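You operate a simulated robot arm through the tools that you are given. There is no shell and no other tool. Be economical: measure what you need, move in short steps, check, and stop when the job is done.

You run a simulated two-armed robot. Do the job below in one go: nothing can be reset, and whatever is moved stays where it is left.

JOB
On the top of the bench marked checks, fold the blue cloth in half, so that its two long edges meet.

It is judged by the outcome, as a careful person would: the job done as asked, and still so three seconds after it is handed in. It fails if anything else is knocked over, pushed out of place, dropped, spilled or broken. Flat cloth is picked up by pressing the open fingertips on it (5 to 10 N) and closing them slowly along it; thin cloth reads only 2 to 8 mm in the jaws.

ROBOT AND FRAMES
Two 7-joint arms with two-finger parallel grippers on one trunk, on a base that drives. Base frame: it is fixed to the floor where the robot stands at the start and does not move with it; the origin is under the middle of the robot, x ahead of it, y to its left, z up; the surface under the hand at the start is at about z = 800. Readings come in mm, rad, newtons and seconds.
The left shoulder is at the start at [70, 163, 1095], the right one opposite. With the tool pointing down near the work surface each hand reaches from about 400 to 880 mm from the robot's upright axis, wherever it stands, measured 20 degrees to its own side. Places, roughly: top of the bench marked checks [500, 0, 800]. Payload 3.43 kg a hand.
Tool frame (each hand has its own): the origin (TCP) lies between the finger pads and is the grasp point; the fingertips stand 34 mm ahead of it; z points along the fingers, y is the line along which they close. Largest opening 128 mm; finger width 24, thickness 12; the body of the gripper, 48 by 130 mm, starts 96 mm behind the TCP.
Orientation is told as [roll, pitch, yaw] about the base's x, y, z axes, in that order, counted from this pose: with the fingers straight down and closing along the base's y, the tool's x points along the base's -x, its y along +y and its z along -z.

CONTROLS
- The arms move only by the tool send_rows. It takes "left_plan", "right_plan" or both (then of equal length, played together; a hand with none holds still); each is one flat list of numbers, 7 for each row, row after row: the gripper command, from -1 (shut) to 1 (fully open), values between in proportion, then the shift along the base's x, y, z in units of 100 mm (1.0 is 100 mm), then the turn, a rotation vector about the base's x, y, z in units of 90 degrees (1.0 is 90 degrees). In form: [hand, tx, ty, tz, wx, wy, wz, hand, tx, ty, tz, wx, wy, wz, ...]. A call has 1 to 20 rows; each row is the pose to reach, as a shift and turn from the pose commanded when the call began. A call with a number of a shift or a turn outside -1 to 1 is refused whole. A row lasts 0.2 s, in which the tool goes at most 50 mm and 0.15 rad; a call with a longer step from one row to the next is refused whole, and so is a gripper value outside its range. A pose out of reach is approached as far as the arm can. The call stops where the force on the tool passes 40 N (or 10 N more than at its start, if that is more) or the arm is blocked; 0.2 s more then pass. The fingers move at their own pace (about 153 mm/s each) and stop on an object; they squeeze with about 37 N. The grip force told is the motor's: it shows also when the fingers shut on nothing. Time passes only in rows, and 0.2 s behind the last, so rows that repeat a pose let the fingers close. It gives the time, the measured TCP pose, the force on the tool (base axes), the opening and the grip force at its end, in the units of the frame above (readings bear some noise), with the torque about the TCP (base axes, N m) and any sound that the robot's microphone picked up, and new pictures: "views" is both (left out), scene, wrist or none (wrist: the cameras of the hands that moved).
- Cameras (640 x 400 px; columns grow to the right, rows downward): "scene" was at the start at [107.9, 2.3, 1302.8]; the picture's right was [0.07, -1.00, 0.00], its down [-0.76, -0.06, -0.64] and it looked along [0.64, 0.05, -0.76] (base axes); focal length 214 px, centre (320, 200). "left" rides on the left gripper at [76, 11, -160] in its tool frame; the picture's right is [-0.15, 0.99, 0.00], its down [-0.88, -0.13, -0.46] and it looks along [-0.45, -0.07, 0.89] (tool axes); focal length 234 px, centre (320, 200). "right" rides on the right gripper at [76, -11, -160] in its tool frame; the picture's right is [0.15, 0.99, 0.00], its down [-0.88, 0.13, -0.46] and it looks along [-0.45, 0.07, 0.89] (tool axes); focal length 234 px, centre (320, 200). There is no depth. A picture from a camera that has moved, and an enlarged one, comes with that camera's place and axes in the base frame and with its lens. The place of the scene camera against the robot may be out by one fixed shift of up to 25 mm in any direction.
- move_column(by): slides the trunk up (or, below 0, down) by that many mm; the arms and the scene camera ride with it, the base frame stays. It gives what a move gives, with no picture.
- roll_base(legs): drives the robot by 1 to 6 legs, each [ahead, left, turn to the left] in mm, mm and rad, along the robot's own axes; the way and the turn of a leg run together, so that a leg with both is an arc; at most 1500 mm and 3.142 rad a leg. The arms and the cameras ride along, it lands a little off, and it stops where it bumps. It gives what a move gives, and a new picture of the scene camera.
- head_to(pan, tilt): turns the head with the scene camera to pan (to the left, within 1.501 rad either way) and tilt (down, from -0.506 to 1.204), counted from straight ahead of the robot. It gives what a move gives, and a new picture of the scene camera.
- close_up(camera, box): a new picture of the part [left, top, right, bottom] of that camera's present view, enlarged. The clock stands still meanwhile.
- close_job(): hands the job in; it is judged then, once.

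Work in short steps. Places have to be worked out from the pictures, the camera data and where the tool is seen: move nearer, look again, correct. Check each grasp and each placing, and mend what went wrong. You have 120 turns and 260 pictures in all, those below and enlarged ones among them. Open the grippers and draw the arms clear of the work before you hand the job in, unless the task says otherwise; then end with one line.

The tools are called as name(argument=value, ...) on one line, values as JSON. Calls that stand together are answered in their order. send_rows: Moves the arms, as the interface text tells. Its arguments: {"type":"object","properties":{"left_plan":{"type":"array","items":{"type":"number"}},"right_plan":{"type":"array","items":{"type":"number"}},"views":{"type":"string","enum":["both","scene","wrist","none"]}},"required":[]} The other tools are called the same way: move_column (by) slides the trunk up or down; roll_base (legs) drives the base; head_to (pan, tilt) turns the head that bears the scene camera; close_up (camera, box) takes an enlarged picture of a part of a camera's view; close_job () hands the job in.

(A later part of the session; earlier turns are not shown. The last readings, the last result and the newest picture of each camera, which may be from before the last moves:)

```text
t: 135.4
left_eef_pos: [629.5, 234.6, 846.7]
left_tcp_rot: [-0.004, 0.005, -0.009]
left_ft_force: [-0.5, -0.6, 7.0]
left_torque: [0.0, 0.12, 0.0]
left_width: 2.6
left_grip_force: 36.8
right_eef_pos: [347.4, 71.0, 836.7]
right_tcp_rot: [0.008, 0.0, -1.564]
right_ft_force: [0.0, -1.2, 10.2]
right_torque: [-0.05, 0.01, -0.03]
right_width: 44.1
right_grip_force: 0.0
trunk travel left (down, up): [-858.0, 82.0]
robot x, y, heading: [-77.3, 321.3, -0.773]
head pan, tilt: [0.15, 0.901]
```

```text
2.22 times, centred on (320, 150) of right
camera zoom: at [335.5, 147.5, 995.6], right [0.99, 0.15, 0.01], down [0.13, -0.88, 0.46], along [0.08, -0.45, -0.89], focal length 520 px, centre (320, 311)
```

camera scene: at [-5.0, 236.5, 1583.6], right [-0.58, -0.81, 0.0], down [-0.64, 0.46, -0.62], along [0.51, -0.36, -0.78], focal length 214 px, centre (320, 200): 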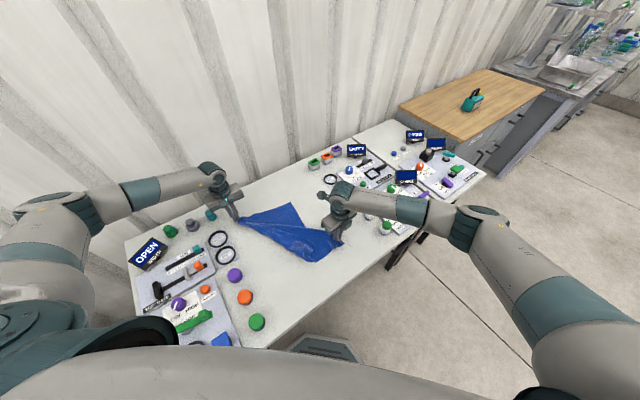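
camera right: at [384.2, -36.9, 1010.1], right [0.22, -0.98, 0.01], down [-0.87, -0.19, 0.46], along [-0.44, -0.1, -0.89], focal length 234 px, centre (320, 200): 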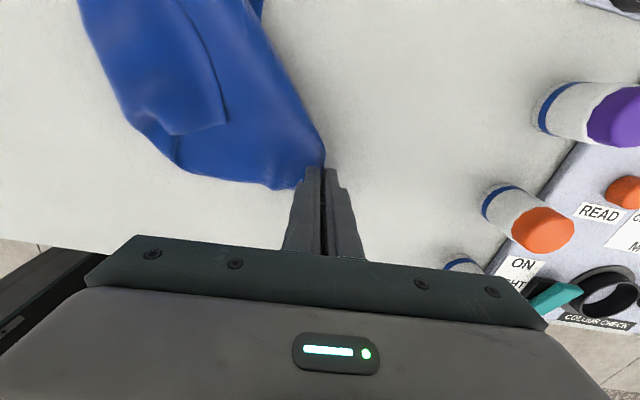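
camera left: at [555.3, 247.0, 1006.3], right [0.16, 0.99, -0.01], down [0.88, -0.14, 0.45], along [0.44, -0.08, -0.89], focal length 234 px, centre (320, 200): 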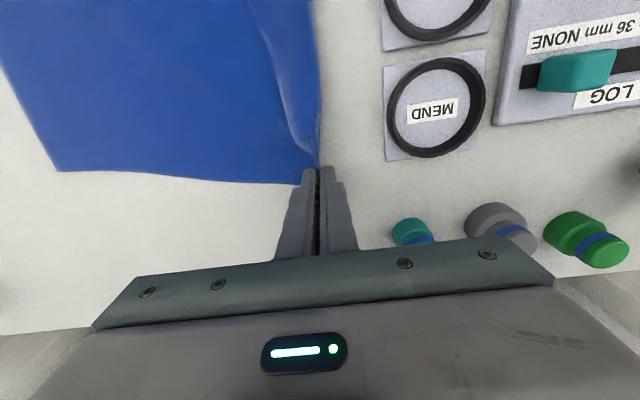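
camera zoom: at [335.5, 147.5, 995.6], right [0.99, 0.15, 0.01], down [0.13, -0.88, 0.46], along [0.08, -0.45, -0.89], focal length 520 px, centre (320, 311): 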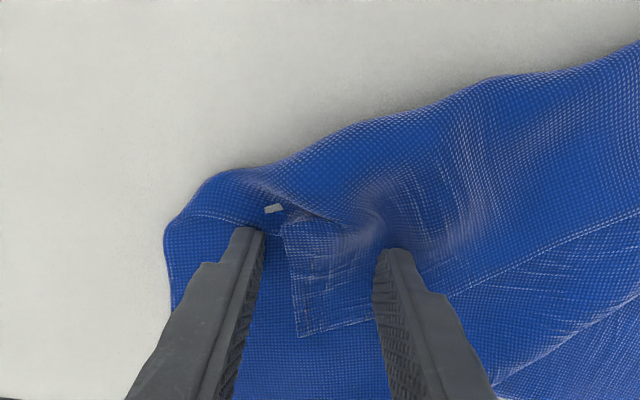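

Now 10 N of pressing, with the flap corner between the fingers. I close slowly again.

send_rows(right_plan=[-0.36, 0, 0, 0, 0, 0, 0, -0.42, 0, 0, 0, 0, 0, 0, -0.47, 0, 0, 0, 0, 0, 0, -0.52, 0, 0, 0, 0, 0, 0, -0.57, 0, 0, 0, 0, 0, 0, -0.62, 0, 0, 0, 0, 0, 0, -0.67, 0, 0, 0, 0, 0, 0, -0.72, 0, 0, 0, 0, 0, 0, -0.77, 0, 0, 0, 0, 0, 0, -0.82, 0, 0, 0, 0, 0, 0, -0.87, 0, 0, 0, 0, 0, 0, -0.92, 0, 0, 0, 0, 0, 0, -0.96, 0, 0, 0, 0, 0, 0, -1, 0, 0, 0, 0, 0, 0, -1, 0, 0, 0, 0, 0, 0, -1, 0, 0.02, 0.15, 0, 0, 0, -1, 0, 0.05, 0.45, 0, 0, 0], views="none")

close_up(camera="right", box=[160, 60, 480, 260])

```text
t: 139.0
left_eef_pos: [631.3, 235.9, 845.8]
left_tcp_rot: [-0.005, 0.007, -0.007]
left_ft_force: [-1.6, -0.2, 9.3]
left_torque: [0.01, 0.13, 0.01]
left_width: 2.5
left_grip_force: 37.0
right_eef_pos: [346.8, 76.1, 879.6]
right_tcp_rot: [0.008, -0.001, -1.561]
right_ft_force: [0.1, 0.3, 0.3]
right_torque: [-0.02, -0.03, 0.0]
right_width: 2.7
right_grip_force: 36.4
trunk travel left (down, up): [-858.0, 82.0]
robot x, y, heading: [-82.1, 319.1, -0.778]
head pan, tilt: [0.15, 0.901]
```

```text
2.00 times, centred on (320, 160) of right
camera zoom: at [334.7, 152.1, 1039.4], right [0.99, 0.15, 0.01], down [0.13, -0.88, 0.46], along [0.08, -0.45, -0.89], focal length 468 px, centre (320, 280)
```

zoom: 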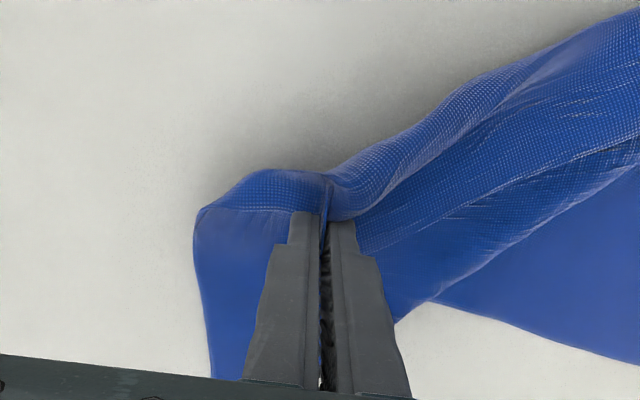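

I have it (2.7 mm). I carry it high to (268,240), then lower while moving slightly inward so that the tip falls outward.

send_rows(right_plan=[-1, 0, 0.1, 0.3, 0, 0, 0, -1, -0.1, 0.3, 0.4, 0, 0, 0, -1, -0.25, 0.55, 0.4, 0, 0, 0, -1, -0.4, 0.8, 0.4, 0, 0, 0, -1, -0.5, 1, 0.4, 0, 0, 0], views="none")

send_rows(right_plan=[-1, -0.15, 0.3, 0, 0, 0, 0, -1, -0.28, 0.62, 0, 0, 0, 0, -1, -0.28, 0.62, -0.1, 0, 0, 0, -1, -0.22, 0.54, -0.3, 0, 0, 0, -1, -0.15, 0.45, -0.55, 0, 0, 0, -1, -0.1, 0.38, -0.75, 0, 0, 0], views="wrist")

close_up(camera="scene", box=[200, 150, 380, 310])

```text
t: 140.2
left_eef_pos: [629.7, 235.8, 842.6]
left_tcp_rot: [-0.004, 0.012, -0.011]
left_ft_force: [-8.5, -1.0, 2.1]
left_torque: [-0.02, 0.36, 0.0]
left_width: 2.5
left_grip_force: 37.5
right_eef_pos: [300.4, 178.9, 918.1]
right_tcp_rot: [0.007, -0.001, -1.564]
right_ft_force: [9.2, 1.0, -2.4]
right_torque: [0.01, -0.3, -0.1]
right_width: 2.8
right_grip_force: 36.8
trunk travel left (down, up): [-858.0, 82.0]
robot x, y, heading: [-80.7, 320.0, -0.774]
head pan, tilt: [0.15, 0.901]
```

```text
t: 141.6
left_eef_pos: [632.3, 235.5, 846.0]
left_tcp_rot: [-0.003, 0.003, -0.007]
left_ft_force: [-3.6, -0.2, -0.1]
left_torque: [0.0, 0.07, -0.02]
left_width: 2.7
left_grip_force: 36.7
right_eef_pos: [287.5, 214.4, 844.5]
right_tcp_rot: [0.004, 0.003, -1.561]
right_ft_force: [3.3, 0.3, 3.8]
right_torque: [0.07, -0.11, 0.0]
right_width: 2.4
right_grip_force: 36.9
trunk travel left (down, up): [-858.0, 82.0]
robot x, y, heading: [-82.4, 317.7, -0.771]
head pan, tilt: [0.15, 0.901]
camera right: at [275.3, 289.8, 1004.3], right [0.99, 0.16, 0.0], down [0.14, -0.88, 0.45], along [0.07, -0.45, -0.89], focal length 234 px, centre (320, 200)
```

right: 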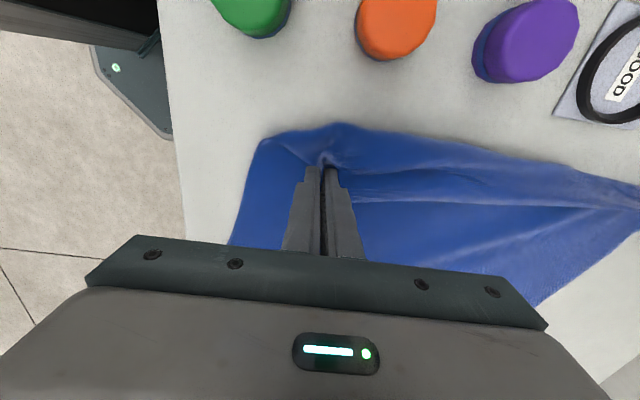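

```text
2.50 times, centred on (290, 230) of scene
camera zoom: at [-4.1, 236.2, 1583.7], right [-0.58, -0.81, 0.0], down [-0.64, 0.46, -0.62], along [0.5, -0.36, -0.78], focal length 536 px, centre (395, 125)
```

zoom: 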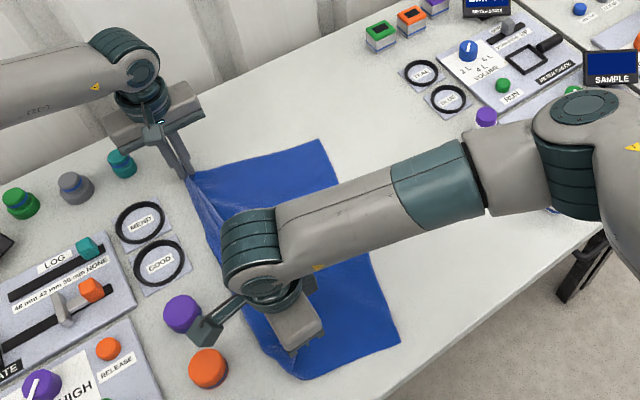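

The cloth is almost flat and rectangular now. I release both hands gently and lift them clear to look.

send_rows(left_plan=[-0.9, 0, 0, -0.04, 0, 0, 0, -0.75, 0, 0, -0.04, 0, 0, 0, -0.6, 0, 0, -0.04, 0, 0, 0, -0.6, 0, 0, 0.05, 0, 0, 0, -0.6, 0, 0, 0.3, 0, 0, 0, -0.6, 0, 0, 0.7, 0, 0, 0, -0.6, 0, -0.3, 1, 0, 0, 0, -0.6, 0, -0.7, 1, 0, 0, 0, -0.375, 0, -1, 1, 0, 0, 0], right_plan=[-0.9, 0, 0, -0.03, 0, 0, 0, -0.75, 0, 0, -0.03, 0, 0, 0, -0.6, 0, 0, -0.03, 0, 0, 0, -0.6, 0, 0, 0.05, 0, 0, 0, -0.6, 0, 0, 0.3, 0, 0, 0, -0.6, 0, 0, 0.7, 0, 0, 0, -0.6, 0, -0.3, 1, 0, 0, 0, -0.6, 0, -0.7, 1, 0, 0, 0, -0.375, 0, -1, 1, 0, 0, 0], views="both")

close_up(camera="scene", box=[200, 150, 380, 310])

```text
t: 143.6
left_eef_pos: [632.5, 133.0, 946.1]
left_tcp_rot: [-0.002, 0.008, -0.007]
left_ft_force: [-0.6, -0.1, 0.5]
left_torque: [0.04, 0.04, 0.04]
left_width: 39.7
left_grip_force: 0.0
right_eef_pos: [287.9, 115.0, 942.6]
right_tcp_rot: [0.007, 0.001, -1.562]
right_ft_force: [0.5, -0.4, 0.0]
right_torque: [0.03, 0.0, 0.02]
right_width: 39.7
right_grip_force: 0.0
trunk travel left (down, up): [-858.0, 82.0]
robot x, y, heading: [-84.3, 318.4, -0.77]
head pan, tilt: [0.15, 0.901]
camera scene: at [-3.9, 235.1, 1583.5], right [-0.58, -0.81, 0.0], down [-0.64, 0.46, -0.62], along [0.5, -0.36, -0.78], focal length 214 px, centre (320, 200)
camera right: at [276.5, 190.8, 1101.6], right [0.99, 0.16, 0.01], down [0.14, -0.88, 0.46], along [0.08, -0.45, -0.89], focal length 234 px, centre (320, 200)
camera left: at [557.5, 145.4, 1106.4], right [0.15, 0.99, 0.0], down [0.88, -0.14, 0.45], along [0.44, -0.07, -0.89], focal length 234 px, centre (320, 200)
```

scene: 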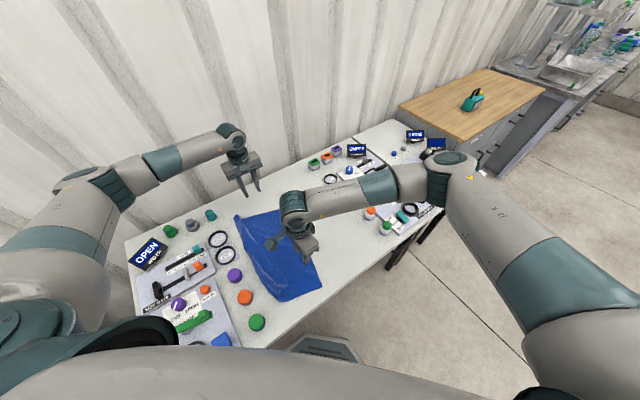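
right: 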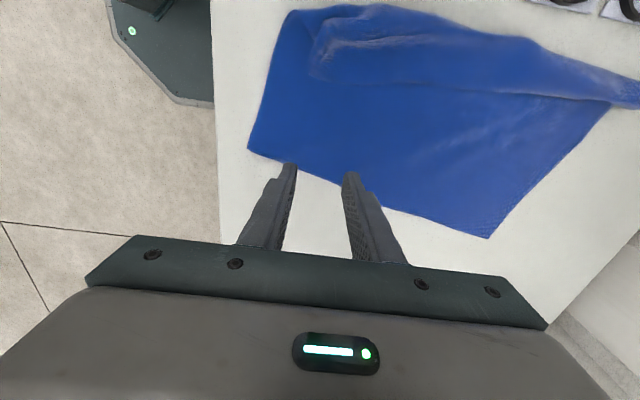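
left: 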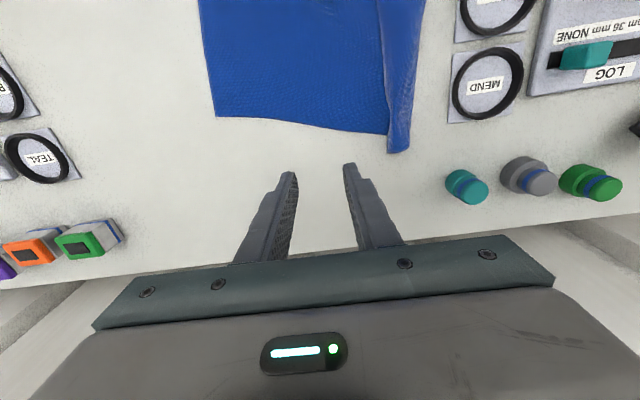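

```text
2.50 times, centred on (290, 230) of scene
camera zoom: at [-3.9, 235.1, 1583.5], right [-0.58, -0.81, 0.0], down [-0.64, 0.46, -0.62], along [0.5, -0.36, -0.78], focal length 536 px, centre (395, 125)
```

zoom: 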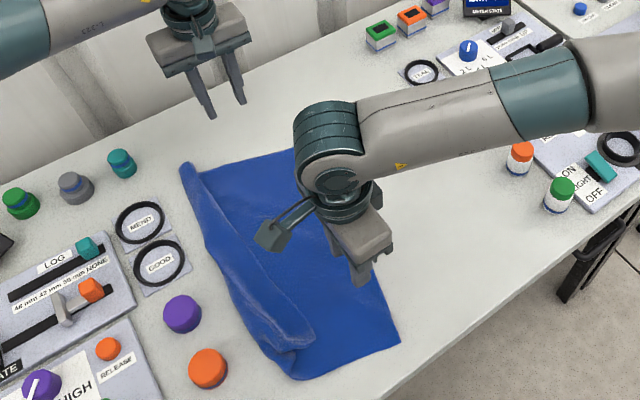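

The top strip is still folded over because the cloth lies too close to the caps. New plan: grip the clean hem (−y edge) near FR (576,10) and NR (199,99) with both hands, hang it so that gravity opens the strip, re-lay it, and fold. I move both hands over the hem, with yaw matched to its slope.

send_rows(left_plan=[-0.375, -0.1, -0.11, 0, 0, 0, -0.02, -0.375, -0.2, -0.22, 0, 0, 0, -0.04, -0.375, -0.3, -0.33, -0.1, 0, 0, -0.06, -0.375, -0.4, -0.44, -0.2, 0, 0, -0.08, -0.375, -0.5, -0.55, -0.3, 0, 0, -0.1, -0.375, -0.6, -0.66, -0.4, 0, 0, -0.12, -0.375, -0.7, -0.77, -0.5, 0, 0, -0.14, -0.375, -0.8, -0.88, -0.6, 0, 0, -0.148, -0.375, -0.915, -0.975, -0.76, 0, 0, -0.148], right_plan=[-0.375, -0.05, 0, 0, 0, 0, 0.094, -0.375, -0.1, 0, 0, 0, 0, 0.188, -0.375, -0.15, 0, -0.1, 0, 0, 0.282, -0.375, -0.2, -0.02, -0.2, 0, 0, 0.376, -0.375, -0.25, -0.03, -0.3, 0, 0, 0.47, -0.375, -0.3, -0.04, -0.4, 0, 0, 0.564, -0.375, -0.35, -0.05, -0.5, 0, 0, 0.658, -0.375, -0.4, -0.07, -0.6, 0, 0, 0.752, -0.375, -0.46, -0.085, -0.72, 0, 0, 0.846], views="wrist")

```text
t: 145.6
left_eef_pos: [537.2, 36.0, 867.9]
left_tcp_rot: [-0.004, 0.01, -0.243]
left_ft_force: [-0.1, -0.1, -0.4]
left_torque: [0.02, -0.01, 0.0]
left_width: 40.1
left_grip_force: 0.1
right_eef_pos: [242.7, 106.0, 872.0]
right_tcp_rot: [0.007, -0.001, -0.229]
right_ft_force: [0.0, 0.0, -0.2]
right_torque: [-0.01, 0.01, 0.01]
right_width: 39.9
right_grip_force: 0.1
trunk travel left (down, up): [-858.0, 82.0]
robot x, y, heading: [-80.1, 319.0, -0.775]
head pan, tilt: [0.15, 0.901]
camera right: at [166.4, 111.0, 1031.2], right [0.08, 1.0, 0.01], down [0.89, -0.08, 0.46], along [0.46, -0.03, -0.89], focal length 234 px, centre (320, 200)
camera left: at [467.6, 66.0, 1028.3], right [0.38, 0.93, 0.0], down [0.83, -0.34, 0.45], along [0.41, -0.17, -0.89], focal length 234 px, centre (320, 200)
```

right: 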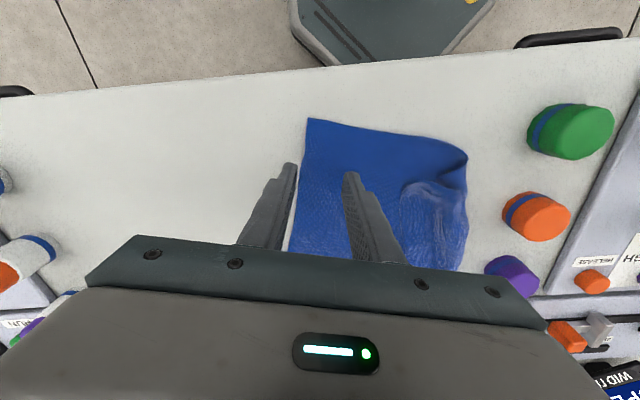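
left: 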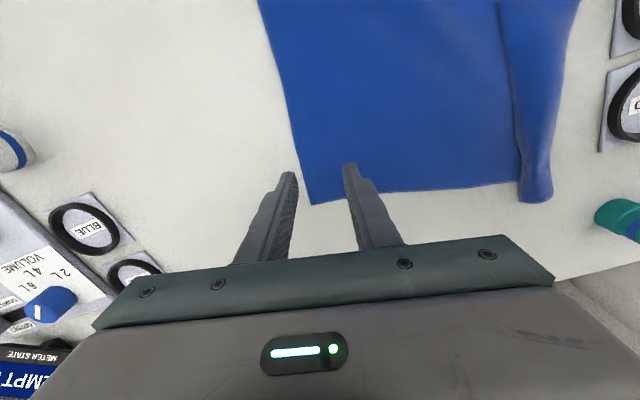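

Both are aligned with the hem. I lower both to contact.

send_rows(left_plan=[-0.375, 0, 0, -0.15, 0, 0, 0, -0.375, 0, 0, -0.27, 0, 0, 0, -0.375, 0, 0, -0.31, 0, 0, 0, -0.375, 0, 0, -0.335, 0, 0, 0], right_plan=[-0.375, 0, 0, -0.18, 0, 0, 0, -0.375, 0, 0, -0.31, 0, 0, 0, -0.375, 0, 0, -0.35, 0, 0, 0, -0.375, 0, 0, -0.373, 0, 0, 0], views="none")

```text
t: 146.6
left_eef_pos: [539.4, 34.7, 835.8]
left_tcp_rot: [-0.006, 0.009, -0.243]
left_ft_force: [-0.5, 1.1, 2.1]
left_torque: [0.06, -0.04, 0.05]
left_width: 40.0
left_grip_force: 0.1
right_eef_pos: [241.7, 106.0, 836.0]
right_tcp_rot: [0.006, -0.002, -0.232]
right_ft_force: [-0.2, -0.1, 0.6]
right_torque: [0.01, 0.02, 0.02]
right_width: 40.0
right_grip_force: 0.1
trunk travel left (down, up): [-858.0, 82.0]
robot x, y, heading: [-80.0, 319.5, -0.774]
head pan, tilt: [0.15, 0.901]
```

Light contact. I press 1–1.5 mm more and close both slowly, then lift 40 mm.

send_rows(left_plan=[-0.375, 0, 0, -0.01, 0, 0, 0, -0.42, 0, 0, -0.01, 0, 0, 0, -0.47, 0, 0, -0.01, 0, 0, 0, -0.52, 0, 0, -0.01, 0, 0, 0, -0.57, 0, 0, -0.01, 0, 0, 0, -0.62, 0, 0, -0.01, 0, 0, 0, -0.67, 0, 0, -0.01, 0, 0, 0, -0.72, 0, 0, -0.01, 0, 0, 0, -0.77, 0, 0, -0.01, 0, 0, 0, -0.82, 0, 0, -0.01, 0, 0, 0, -0.87, 0, 0, -0.01, 0, 0, 0, -0.92, 0, 0, -0.01, 0, 0, 0, -0.96, 0, 0, -0.01, 0, 0, 0, -1, 0, 0, -0.01, 0, 0, 0, -1, 0, 0, -0.01, 0, 0, 0, -1, 0, 0, 0.1, 0, 0, 0, -1, 0, 0, 0.4, 0, 0, 0], right_plan=[-0.375, 0, 0, -0.018, 0, 0, 0, -0.42, 0, 0, -0.018, 0, 0, 0, -0.47, 0, 0, -0.018, 0, 0, 0, -0.52, 0, 0, -0.018, 0, 0, 0, -0.57, 0, 0, -0.018, 0, 0, 0, -0.62, 0, 0, -0.018, 0, 0, 0, -0.67, 0, 0, -0.018, 0, 0, 0, -0.72, 0, 0, -0.018, 0, 0, 0, -0.77, 0, 0, -0.018, 0, 0, 0, -0.82, 0, 0, -0.018, 0, 0, 0, -0.87, 0, 0, -0.018, 0, 0, 0, -0.92, 0, 0, -0.018, 0, 0, 0, -0.96, 0, 0, -0.018, 0, 0, 0, -1, 0, 0, -0.018, 0, 0, 0, -1, 0, 0, -0.018, 0, 0, 0, -1, 0, 0, 0.1, 0, 0, 0, -1, 0, 0, 0.4, 0, 0, 0], views="wrist")

```text
t: 150.2
left_eef_pos: [537.9, 38.1, 875.8]
left_tcp_rot: [-0.004, 0.006, -0.241]
left_ft_force: [0.2, 0.4, 0.1]
left_torque: [-0.03, -0.05, 0.03]
left_width: 2.9
left_grip_force: 36.8
right_eef_pos: [241.7, 107.2, 875.9]
right_tcp_rot: [0.004, -0.001, -0.235]
right_ft_force: [-0.5, 0.3, -1.5]
right_torque: [-0.02, -0.02, -0.02]
right_width: 2.7
right_grip_force: 37.0
trunk travel left (down, up): [-858.0, 82.0]
robot x, y, heading: [-83.0, 317.1, -0.773]
head pan, tilt: [0.15, 0.901]
camera right: at [164.7, 113.1, 1034.7], right [0.09, 1.0, 0.01], down [0.89, -0.08, 0.46], along [0.46, -0.03, -0.89], focal length 234 px, centre (320, 200)
camera left: at [467.6, 67.4, 1035.9], right [0.38, 0.93, 0.0], down [0.83, -0.34, 0.45], along [0.42, -0.17, -0.89], focal length 234 px, centre (320, 200)
```

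right: 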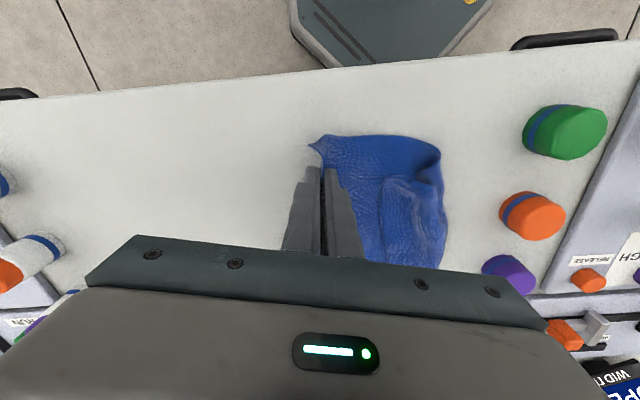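
left: 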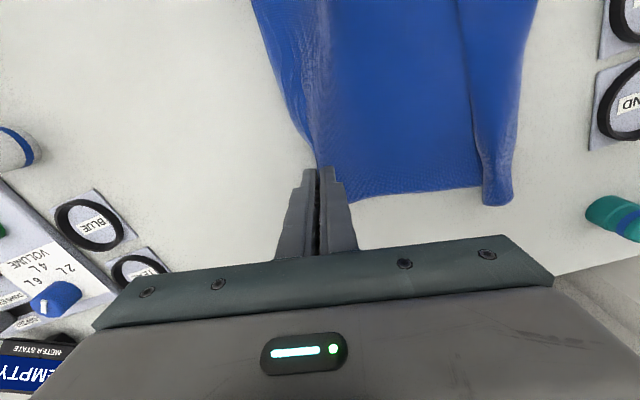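

Both grips on the hem are clean. I lift both to hang, square them up (yaw 0, both at y≈200) and spread slightly.

send_rows(left_plan=[-1, 0, 0, 0.25, 0, 0, 0.04, -1, 0, 0, 0.5, 0, 0, 0.08, -1, 0, 0, 0.75, 0, 0, 0.12, -1, 0, 0, 1, 0, 0, 0.153], right_plan=[-1, 0, 0, 0.25, 0, 0, 0.04, -1, 0, 0, 0.5, 0, 0, 0.08, -1, 0, 0, 0.75, 0, 0, 0.12, -1, 0, 0, 1, 0, 0, 0.149], views="none")

move_column(by=80)

send_rows(left_plan=[-1, 0, 0, 0.25, 0, 0, 0, -1, 0, 0, 0.5, 0, 0, 0, -1, 0.05, 0.05, 0.75, 0, 0, 0, -1, 0.1, 0.2, 0.95, 0, 0, 0, -1, 0.15, 0.4, 0.95, 0, 0, 0, -1, 0.22, 0.6, 0.95, 0, 0, 0, -1, 0.31, 0.81, 0.95, 0, 0, 0], right_plan=[-1, 0, 0, 0.25, 0, 0, 0, -1, 0, 0, 0.5, 0, 0, 0, -1, 0.04, 0.03, 0.75, 0, 0, 0, -1, 0.08, 0.12, 0.95, 0, 0, 0, -1, 0.12, 0.22, 0.95, 0, 0, 0, -1, 0.18, 0.34, 0.95, 0, 0, 0, -1, 0.24, 0.46, 0.95, 0, 0, 0], views="none")

send_rows(left_plan=[-1, 0.06, 0.16, 0, 0, 0, 0, -1, 0.12, 0.32, 0, 0, 0, 0, -1, 0.18, 0.48, 0, 0, 0, 0, -1, 0.25, 0.65, 0, 0, 0, 0, -1, 0.32, 0.81, 0, 0, 0, 0, -1, 0.34, 0.81, 0, 0, 0, 0, -1, 0.34, 0.81, 0, 0, 0, 0], right_plan=[-1, 0.04, 0.09, 0, 0, 0, 0, -1, 0.08, 0.18, 0, 0, 0, 0, -1, 0.13, 0.27, 0, 0, 0, 0, -1, 0.18, 0.37, 0, 0, 0, 0, -1, 0.22, 0.47, 0, 0, 0, 0, -1, 0.22, 0.47, 0, 0, 0, 0, -1, 0.22, 0.47, 0, 0, 0, 0], views="both")

close_up(camera="scene", box=[200, 130, 380, 290])

```text
t: 151.2
left_eef_pos: [536.2, 38.6, 977.2]
left_tcp_rot: [-0.001, 0.007, 0.0]
left_ft_force: [-0.5, 0.4, -0.5]
left_torque: [0.02, -0.01, -0.05]
left_width: 2.5
left_grip_force: 36.9
right_eef_pos: [240.7, 108.1, 976.7]
right_tcp_rot: [0.007, 0.0, 0.002]
right_ft_force: [-0.1, 0.0, 1.2]
right_torque: [-0.01, 0.0, -0.03]
right_width: 2.3
right_grip_force: 37.3
trunk travel left (down, up): [-858.0, 82.0]
robot x, y, heading: [-83.5, 321.7, -0.777]
head pan, tilt: [0.15, 0.901]
```

```text
t: 152.4
left_eef_pos: [538.8, 38.8, 1055.7]
left_tcp_rot: [-0.003, 0.007, -0.002]
left_ft_force: [-1.0, 0.5, -0.2]
left_torque: [-0.02, 0.01, -0.04]
left_width: 2.5
left_grip_force: 37.1
right_eef_pos: [242.6, 107.9, 1056.0]
right_tcp_rot: [0.007, 0.0, 0.0]
right_ft_force: [-0.6, 0.1, -0.4]
right_torque: [-0.02, -0.03, -0.04]
right_width: 2.3
right_grip_force: 37.6
trunk travel left (down, up): [-938.0, 2.0]
robot x, y, heading: [-78.8, 320.1, -0.774]
head pan, tilt: [0.15, 0.901]
```

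```text
t: 154.0
left_eef_pos: [568.8, 122.3, 1152.3]
left_tcp_rot: [-0.006, 0.01, -0.003]
left_ft_force: [-0.2, 0.9, 0.4]
left_torque: [-0.03, -0.01, -0.04]
left_width: 2.4
left_grip_force: 37.0
right_eef_pos: [267.0, 155.6, 1151.1]
right_tcp_rot: [0.004, 0.002, 0.0]
right_ft_force: [0.3, 0.6, 0.0]
right_torque: [-0.07, -0.02, -0.03]
right_width: 2.4
right_grip_force: 37.1
trunk travel left (down, up): [-938.0, 2.0]
robot x, y, heading: [-82.0, 318.8, -0.778]
head pan, tilt: [0.15, 0.901]
```

```text
t: 155.6
left_eef_pos: [602.7, 201.3, 1150.9]
left_tcp_rot: [-0.004, 0.008, -0.001]
left_ft_force: [-3.7, 0.0, 0.7]
left_torque: [0.01, 0.13, -0.06]
left_width: 2.6
left_grip_force: 36.8
right_eef_pos: [287.8, 199.6, 1150.6]
right_tcp_rot: [0.008, 0.001, -0.001]
right_ft_force: [4.7, 0.7, -0.1]
right_torque: [-0.01, -0.14, -0.04]
right_width: 2.4
right_grip_force: 36.7
trunk travel left (down, up): [-938.0, 2.0]
robot x, y, heading: [-83.6, 319.5, -0.775]
head pan, tilt: [0.15, 0.901]
camera scene: at [-3.7, 236.0, 1663.5], right [-0.58, -0.81, 0.0], down [-0.64, 0.46, -0.62], along [0.5, -0.36, -0.78], focal length 214 px, centre (320, 200)
camera right: at [213.0, 187.6, 1310.0], right [-0.15, 0.99, 0.01], down [0.88, 0.13, 0.46], along [0.45, 0.07, -0.89], focal length 234 px, centre (320, 200)
camera left: at [527.8, 211.7, 1310.4], right [0.15, 0.99, 0.0], down [0.88, -0.13, 0.45], along [0.44, -0.07, -0.89], focal length 234 px, centre (320, 200)
```

scene: 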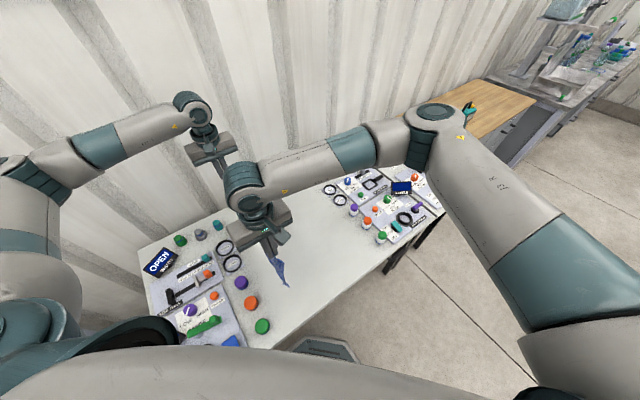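
right: 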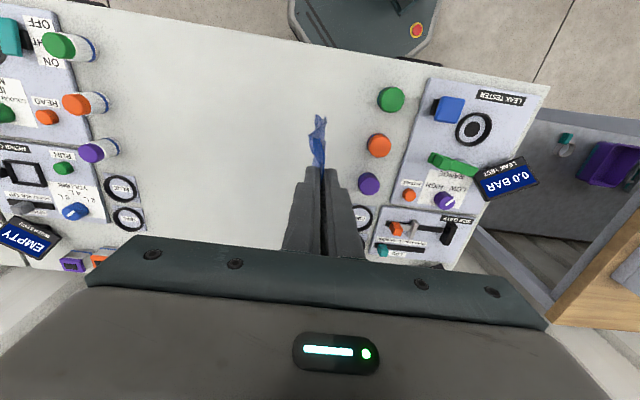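
left: 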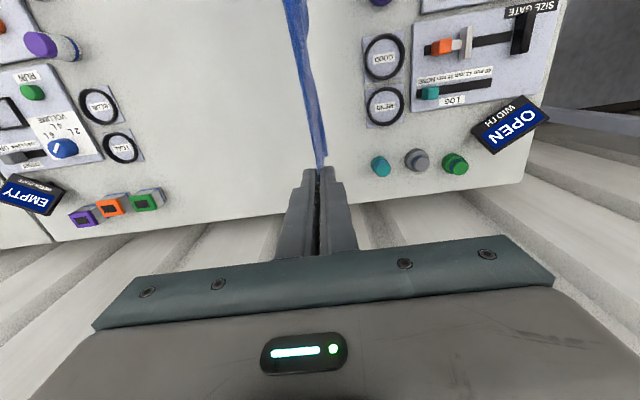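

```text
2.50 times, centred on (290, 210) of scene
camera zoom: at [-3.7, 236.0, 1663.5], right [-0.58, -0.81, 0.0], down [-0.64, 0.46, -0.62], along [0.5, -0.36, -0.78], focal length 536 px, centre (395, 175)
```

zoom: 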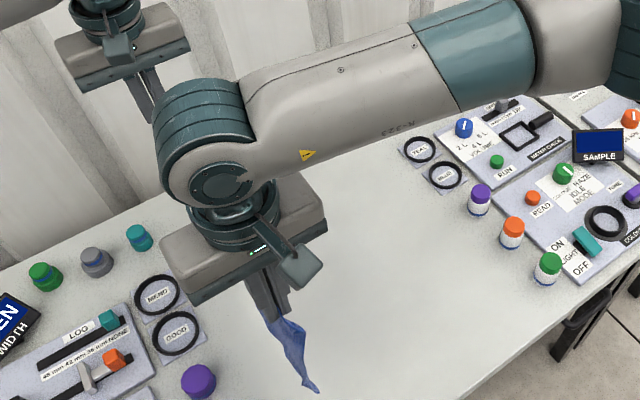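

A clean, flat hang with both corners held. I ease the tension, lower so that the bottom edge touches at y≈200, and start laying towards −y.

send_rows(left_plan=[-1, -0.03, 0, -0.15, 0, 0, 0, -1, -0.03, 0, -0.3, 0, 0, 0, -1, -0.03, 0, -0.45, 0, 0, 0, -1, -0.03, 0, -0.52, 0, 0, 0, -1, -0.03, -0.1, -0.6, 0, 0, 0, -1, -0.03, -0.23, -0.72, 0, 0, 0, -1, -0.03, -0.36, -0.84, 0, 0, 0, -1, -0.03, -0.5, -0.96, 0, 0, 0], right_plan=[-1, 0, 0, -0.15, 0, 0, 0, -1, 0, 0, -0.3, 0, 0, 0, -1, 0, 0, -0.45, 0, 0, 0, -1, 0, 0, -0.52, 0, 0, 0, -1, 0, -0.1, -0.6, 0, 0, 0, -1, 0, -0.23, -0.72, 0, 0, 0, -1, 0, -0.36, -0.84, 0, 0, 0, -1, 0, -0.5, -0.96, 0, 0, 0], views="wrist")

```text
t: 157.4
left_eef_pos: [600.6, 149.1, 1053.5]
left_tcp_rot: [-0.003, 0.008, -0.002]
left_ft_force: [-2.7, 0.8, 0.4]
left_torque: [0.05, 0.02, -0.02]
left_width: 2.6
left_grip_force: 36.7
right_eef_pos: [288.3, 148.2, 1055.4]
right_tcp_rot: [0.006, 0.001, 0.001]
right_ft_force: [1.8, -0.8, -1.0]
right_torque: [0.0, -0.05, -0.02]
right_width: 2.4
right_grip_force: 37.0
trunk travel left (down, up): [-938.0, 2.0]
robot x, y, heading: [-81.1, 320.9, -0.77]
head pan, tilt: [0.15, 0.901]
camera right: at [213.4, 136.2, 1214.9], right [-0.15, 0.99, 0.01], down [0.88, 0.13, 0.46], along [0.45, 0.07, -0.89], focal length 234 px, centre (320, 200)
camera left: at [525.7, 160.9, 1213.4], right [0.15, 0.99, 0.0], down [0.88, -0.13, 0.45], along [0.44, -0.07, -0.89], focal length 234 px, centre (320, 200)
```

right: 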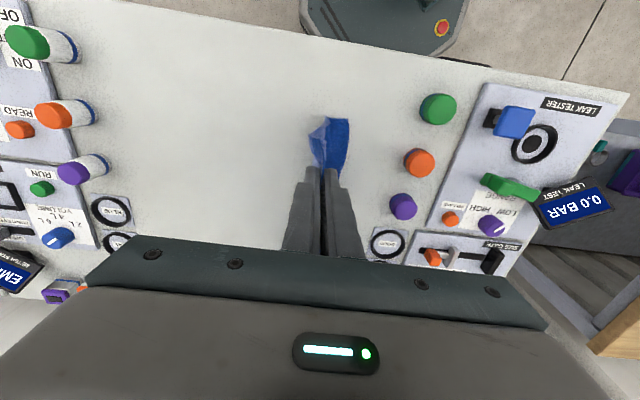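
left: 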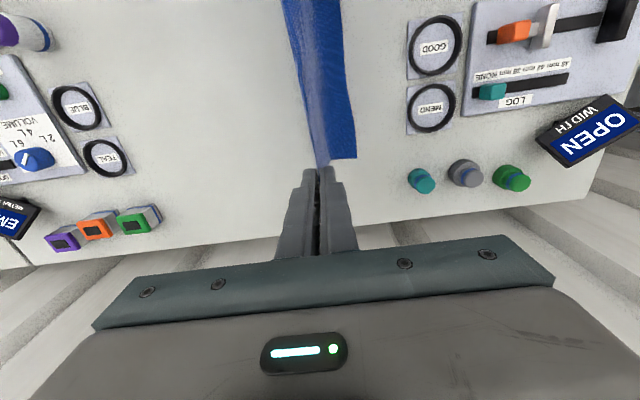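

The far edge is pinned straight: corners (653,204) and (265,193). I lay the first half: hands to y≈52, z≈965, directly above the future crease.

send_rows(left_plan=[-1, 0, -0.15, -0.14, 0, 0, 0, -1, 0, -0.3, -0.28, 0, 0, 0, -1, 0, -0.46, -0.42, 0, 0, 0, -1, 0, -0.62, -0.57, 0, 0, 0, -1, 0, -0.8, -0.73, 0, 0, 0, -1, 0, -0.97, -0.88, 0, 0, 0, -1, 0, -0.97, -0.88, 0, 0, 0], right_plan=[-1, 0, -0.15, -0.14, 0, 0, 0, -1, 0, -0.3, -0.28, 0, 0, 0, -1, 0, -0.46, -0.42, 0, 0, 0, -1, 0, -0.62, -0.57, 0, 0, 0, -1, 0, -0.8, -0.73, 0, 0, 0, -1, 0, -0.98, -0.89, 0, 0, 0, -1, 0, -0.98, -0.89, 0, 0, 0], views="both")

```text
t: 159.0
left_eef_pos: [601.1, 54.5, 965.6]
left_tcp_rot: [-0.006, 0.007, -0.002]
left_ft_force: [-1.7, -0.1, 0.0]
left_torque: [0.01, 0.02, -0.04]
left_width: 2.1
left_grip_force: 37.1
right_eef_pos: [285.7, 55.2, 969.2]
right_tcp_rot: [0.005, 0.0, 0.003]
right_ft_force: [2.5, 0.7, 0.4]
right_torque: [0.02, -0.04, -0.03]
right_width: 2.6
right_grip_force: 37.1
trunk travel left (down, up): [-938.0, 2.0]
robot x, y, heading: [-81.4, 318.9, -0.772]
head pan, tilt: [0.15, 0.901]
camera scene: at [-3.5, 237.7, 1663.6], right [-0.58, -0.81, 0.0], down [-0.64, 0.46, -0.62], along [0.5, -0.36, -0.78], focal length 214 px, centre (320, 200)
camera right: at [212.4, 42.0, 1127.5], right [-0.15, 0.99, 0.01], down [0.88, 0.13, 0.46], along [0.45, 0.07, -0.89], focal length 234 px, centre (320, 200)
camera left: at [524.6, 66.4, 1126.2], right [0.15, 0.99, -0.01], down [0.88, -0.13, 0.45], along [0.44, -0.07, -0.89], focal length 234 px, centre (320, 200)
```

scene: 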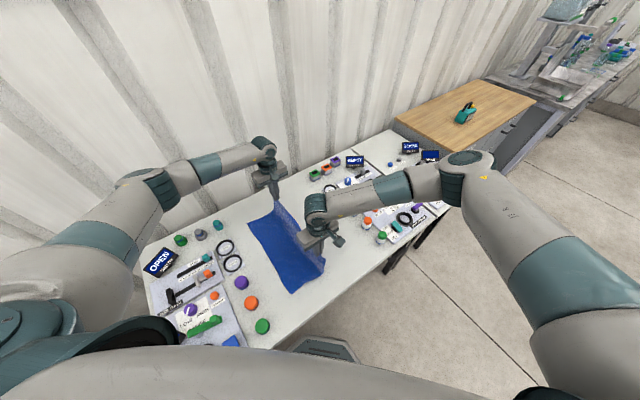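
right: 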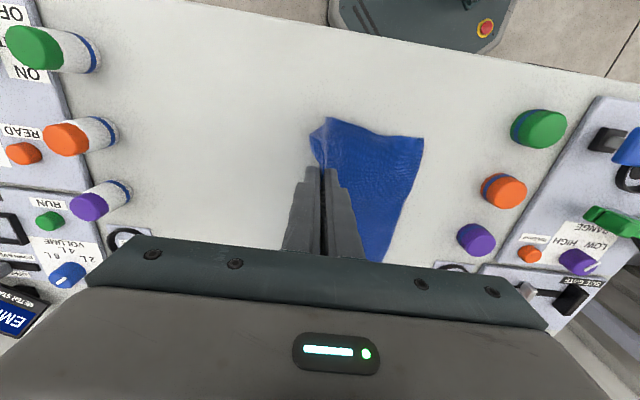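
left: 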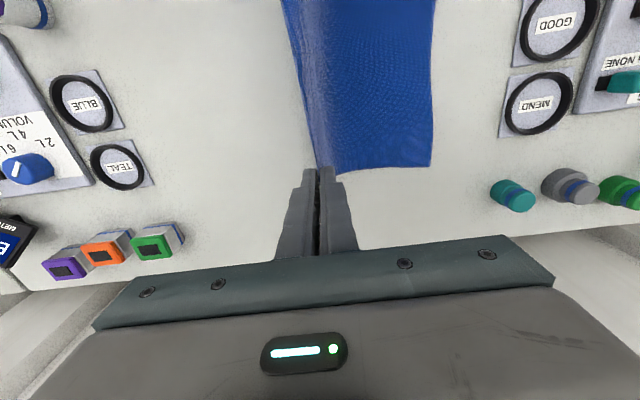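

The first half lies flat and square: top corners (655,210) and (264,197). I now swing the held hem over in an arc towards that edge, shifting +12 mm in x to line up the corners.

send_rows(left_plan=[-1, 0.02, 0.2, 0.03, 0, 0, 0, -1, 0.05, 0.42, 0, 0, 0, 0, -1, 0.08, 0.65, -0.08, 0, 0, 0, -1, 0.1, 0.85, -0.2, 0, 0, 0, -1, 0.12, 0.97, -0.31, 0, 0, 0], right_plan=[-1, 0.02, 0.2, 0, 0, 0, 0, -1, 0.05, 0.42, -0.03, 0, 0, 0, -1, 0.08, 0.63, -0.11, 0, 0, 0, -1, 0.1, 0.82, -0.23, 0, 0, 0, -1, 0.13, 0.92, -0.34, 0, 0, 0], views="none")

send_rows(left_plan=[-1, 0, 0.13, -0.16, 0, 0, 0, -1, 0, 0.27, -0.37, 0, 0, 0, -1, 0, 0.39, -0.6, 0, 0, 0, -1, 0, 0.47, -0.8, 0, 0, 0, -1, 0, 0.52, -0.92, 0, 0, 0], right_plan=[-1, 0, 0.12, -0.17, 0, 0, 0, -1, 0, 0.25, -0.38, 0, 0, 0, -1, 0, 0.36, -0.61, 0, 0, 0, -1, 0, 0.44, -0.82, 0, 0, 0, -1, 0, 0.48, -0.93, 0, 0, 0], views="both")

```text
t: 160.2
left_eef_pos: [613.1, 150.3, 935.1]
left_tcp_rot: [-0.005, 0.01, -0.003]
left_ft_force: [-2.4, 0.1, 0.6]
left_torque: [-0.03, 0.06, -0.01]
left_width: 2.6
left_grip_force: 36.2
right_eef_pos: [299.6, 145.9, 933.6]
right_tcp_rot: [0.006, 0.002, 0.001]
right_ft_force: [2.7, 0.7, -0.5]
right_torque: [0.02, -0.06, -0.04]
right_width: 2.5
right_grip_force: 37.0
trunk travel left (down, up): [-938.0, 2.0]
robot x, y, heading: [-83.0, 319.7, -0.772]
head pan, tilt: [0.15, 0.901]
```

```text
t: 161.4
left_eef_pos: [613.1, 202.6, 844.3]
left_tcp_rot: [-0.004, 0.007, -0.002]
left_ft_force: [-1.3, -0.2, -0.1]
left_torque: [-0.02, 0.06, -0.05]
left_width: 2.4
left_grip_force: 36.9
right_eef_pos: [301.2, 192.9, 838.0]
right_tcp_rot: [0.006, -0.001, 0.002]
right_ft_force: [1.1, 0.3, 4.0]
right_torque: [-0.05, -0.02, -0.01]
right_width: 2.5
right_grip_force: 36.8
trunk travel left (down, up): [-938.0, 2.0]
robot x, y, heading: [-82.8, 318.0, -0.772]
head pan, tilt: [0.15, 0.901]
camera scene: at [-3.7, 237.3, 1663.7], right [-0.58, -0.81, 0.0], down [-0.64, 0.46, -0.62], along [0.5, -0.36, -0.78], focal length 214 px, centre (320, 200)
camera right: at [225.3, 181.2, 998.5], right [-0.15, 0.99, 0.01], down [0.88, 0.13, 0.46], along [0.45, 0.07, -0.89], focal length 234 px, centre (320, 200)
camera left: at [537.5, 215.1, 1005.0], right [0.15, 0.99, -0.01], down [0.88, -0.13, 0.45], along [0.44, -0.07, -0.89], focal length 234 px, centre (320, 200)
```

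scene: 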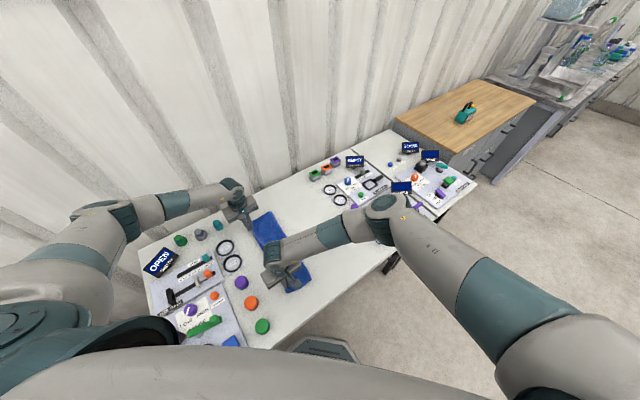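
right: 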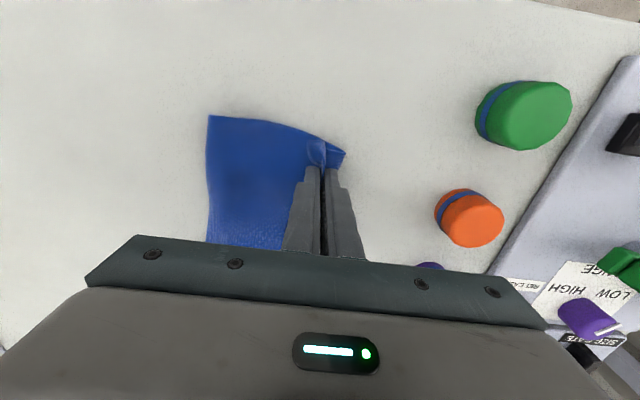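
left: 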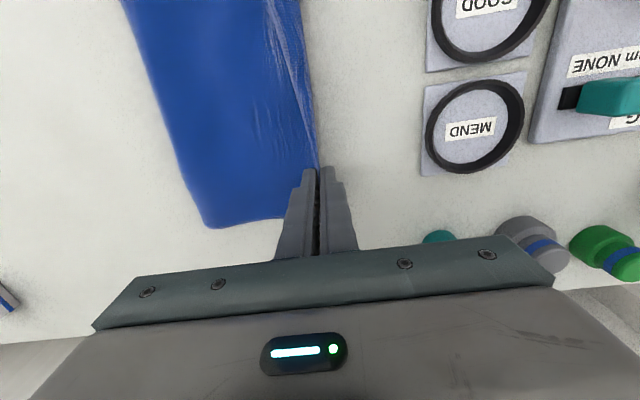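

This looks like a proper half fold. I check the edge alignment at both hands before releasing.

close_up(camera="right", box=[190, 90, 390, 250])

close_up(camera="left", box=[160, 60, 400, 250])

```text
2.50 times, centred on (290, 170) of right
camera zoom: at [225.3, 181.2, 998.5], right [-0.15, 0.99, 0.01], down [0.88, 0.13, 0.46], along [0.45, 0.07, -0.89], focal length 585 px, centre (395, 275)
```

zoom: 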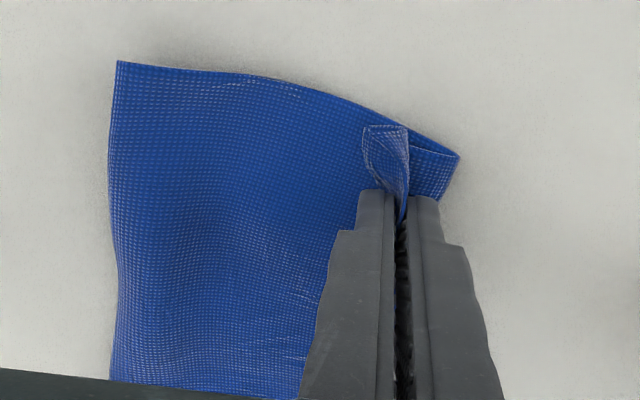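

```text
2.11 times, centred on (280, 155) of left
camera zoom: at [537.5, 215.1, 1005.0], right [0.15, 0.99, -0.01], down [0.88, -0.13, 0.45], along [0.44, -0.07, -0.89], focal length 493 px, centre (404, 295)
```

zoom: 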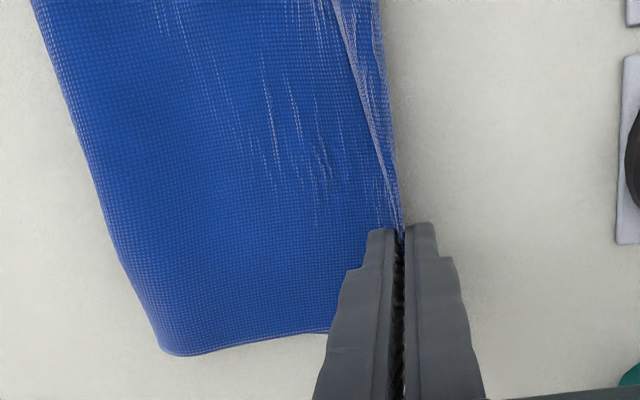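

The far side is aligned; on the near side the lower edge lies ~15 mm further out (y≈211). I nudge the right hand +15 mm in y, the left +4 mm, then open a little and lift straight up slowly.

send_rows(left_plan=[-1, 0, 0, 0.03, 0, 0, 0, -1, 0, 0.04, 0.03, 0, 0, 0, -1, 0, 0.04, 0, 0, 0, 0, -1, 0, 0.04, -0.03, 0, 0, 0, -0.93, 0, 0.04, -0.03, 0, 0, 0, -0.86, 0, 0.04, -0.03, 0, 0, 0, -0.78, 0, 0.04, -0.03, 0, 0, 0, -0.78, 0, 0.04, 0.02, 0, 0, 0, -0.78, 0, 0.04, 0.08, 0, 0, 0, -0.78, 0, 0.04, 0.16, 0, 0, 0, -0.78, 0, 0.04, 0.26, 0, 0, 0, -0.78, 0, 0.04, 0.38, 0, 0, 0], right_plan=[-1, 0, 0.02, 0.1, 0, 0, 0, -1, 0, 0.1, 0.12, 0, 0, 0, -1, 0, 0.15, 0.08, 0, 0, 0, -1, 0, 0.16, 0.03, 0, 0, 0, -0.93, 0, 0.16, 0.03, 0, 0, 0, -0.86, 0, 0.16, 0.03, 0, 0, 0, -0.78, 0, 0.16, 0.03, 0, 0, 0, -0.78, 0, 0.16, 0.07, 0, 0, 0, -0.78, 0, 0.16, 0.13, 0, 0, 0, -0.78, 0, 0.16, 0.21, 0, 0, 0, -0.78, 0, 0.16, 0.31, 0, 0, 0, -0.78, 0, 0.16, 0.43, 0, 0, 0], views="wrist")

```text
t: 164.0
left_eef_pos: [613.4, 206.1, 880.7]
left_tcp_rot: [-0.005, 0.008, 0.0]
left_ft_force: [-0.8, 0.0, 0.5]
left_torque: [0.0, 0.03, -0.01]
left_width: 14.0
left_grip_force: 0.0
right_eef_pos: [301.4, 209.4, 882.2]
right_tcp_rot: [0.007, 0.002, -0.002]
right_ft_force: [-0.4, -1.0, -0.2]
right_torque: [-0.02, -0.01, -0.01]
right_width: 13.8
right_grip_force: 0.4
trunk travel left (down, up): [-938.0, 2.0]
robot x, y, heading: [-77.5, 321.4, -0.768]
head pan, tilt: [0.15, 0.901]
camera right: at [226.2, 196.0, 1041.2], right [-0.15, 0.99, 0.01], down [0.88, 0.13, 0.46], along [0.45, 0.07, -0.89], focal length 234 px, centre (320, 200)
camera left: at [536.9, 218.4, 1041.4], right [0.15, 0.99, -0.01], down [0.88, -0.13, 0.45], along [0.44, -0.07, -0.89], focal length 234 px, centre (320, 200)
```

right: 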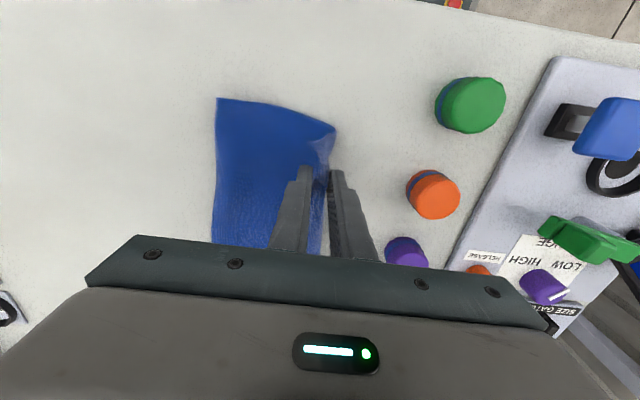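
left: 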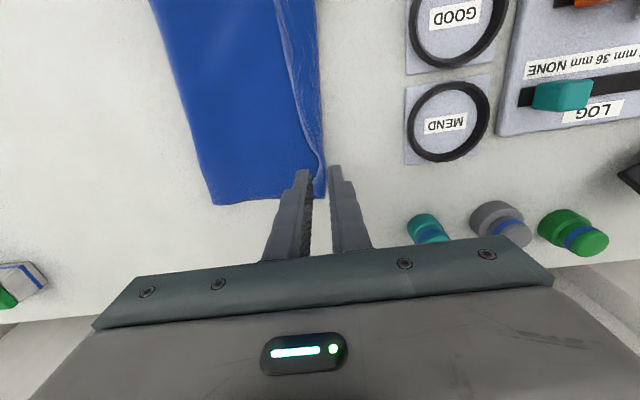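

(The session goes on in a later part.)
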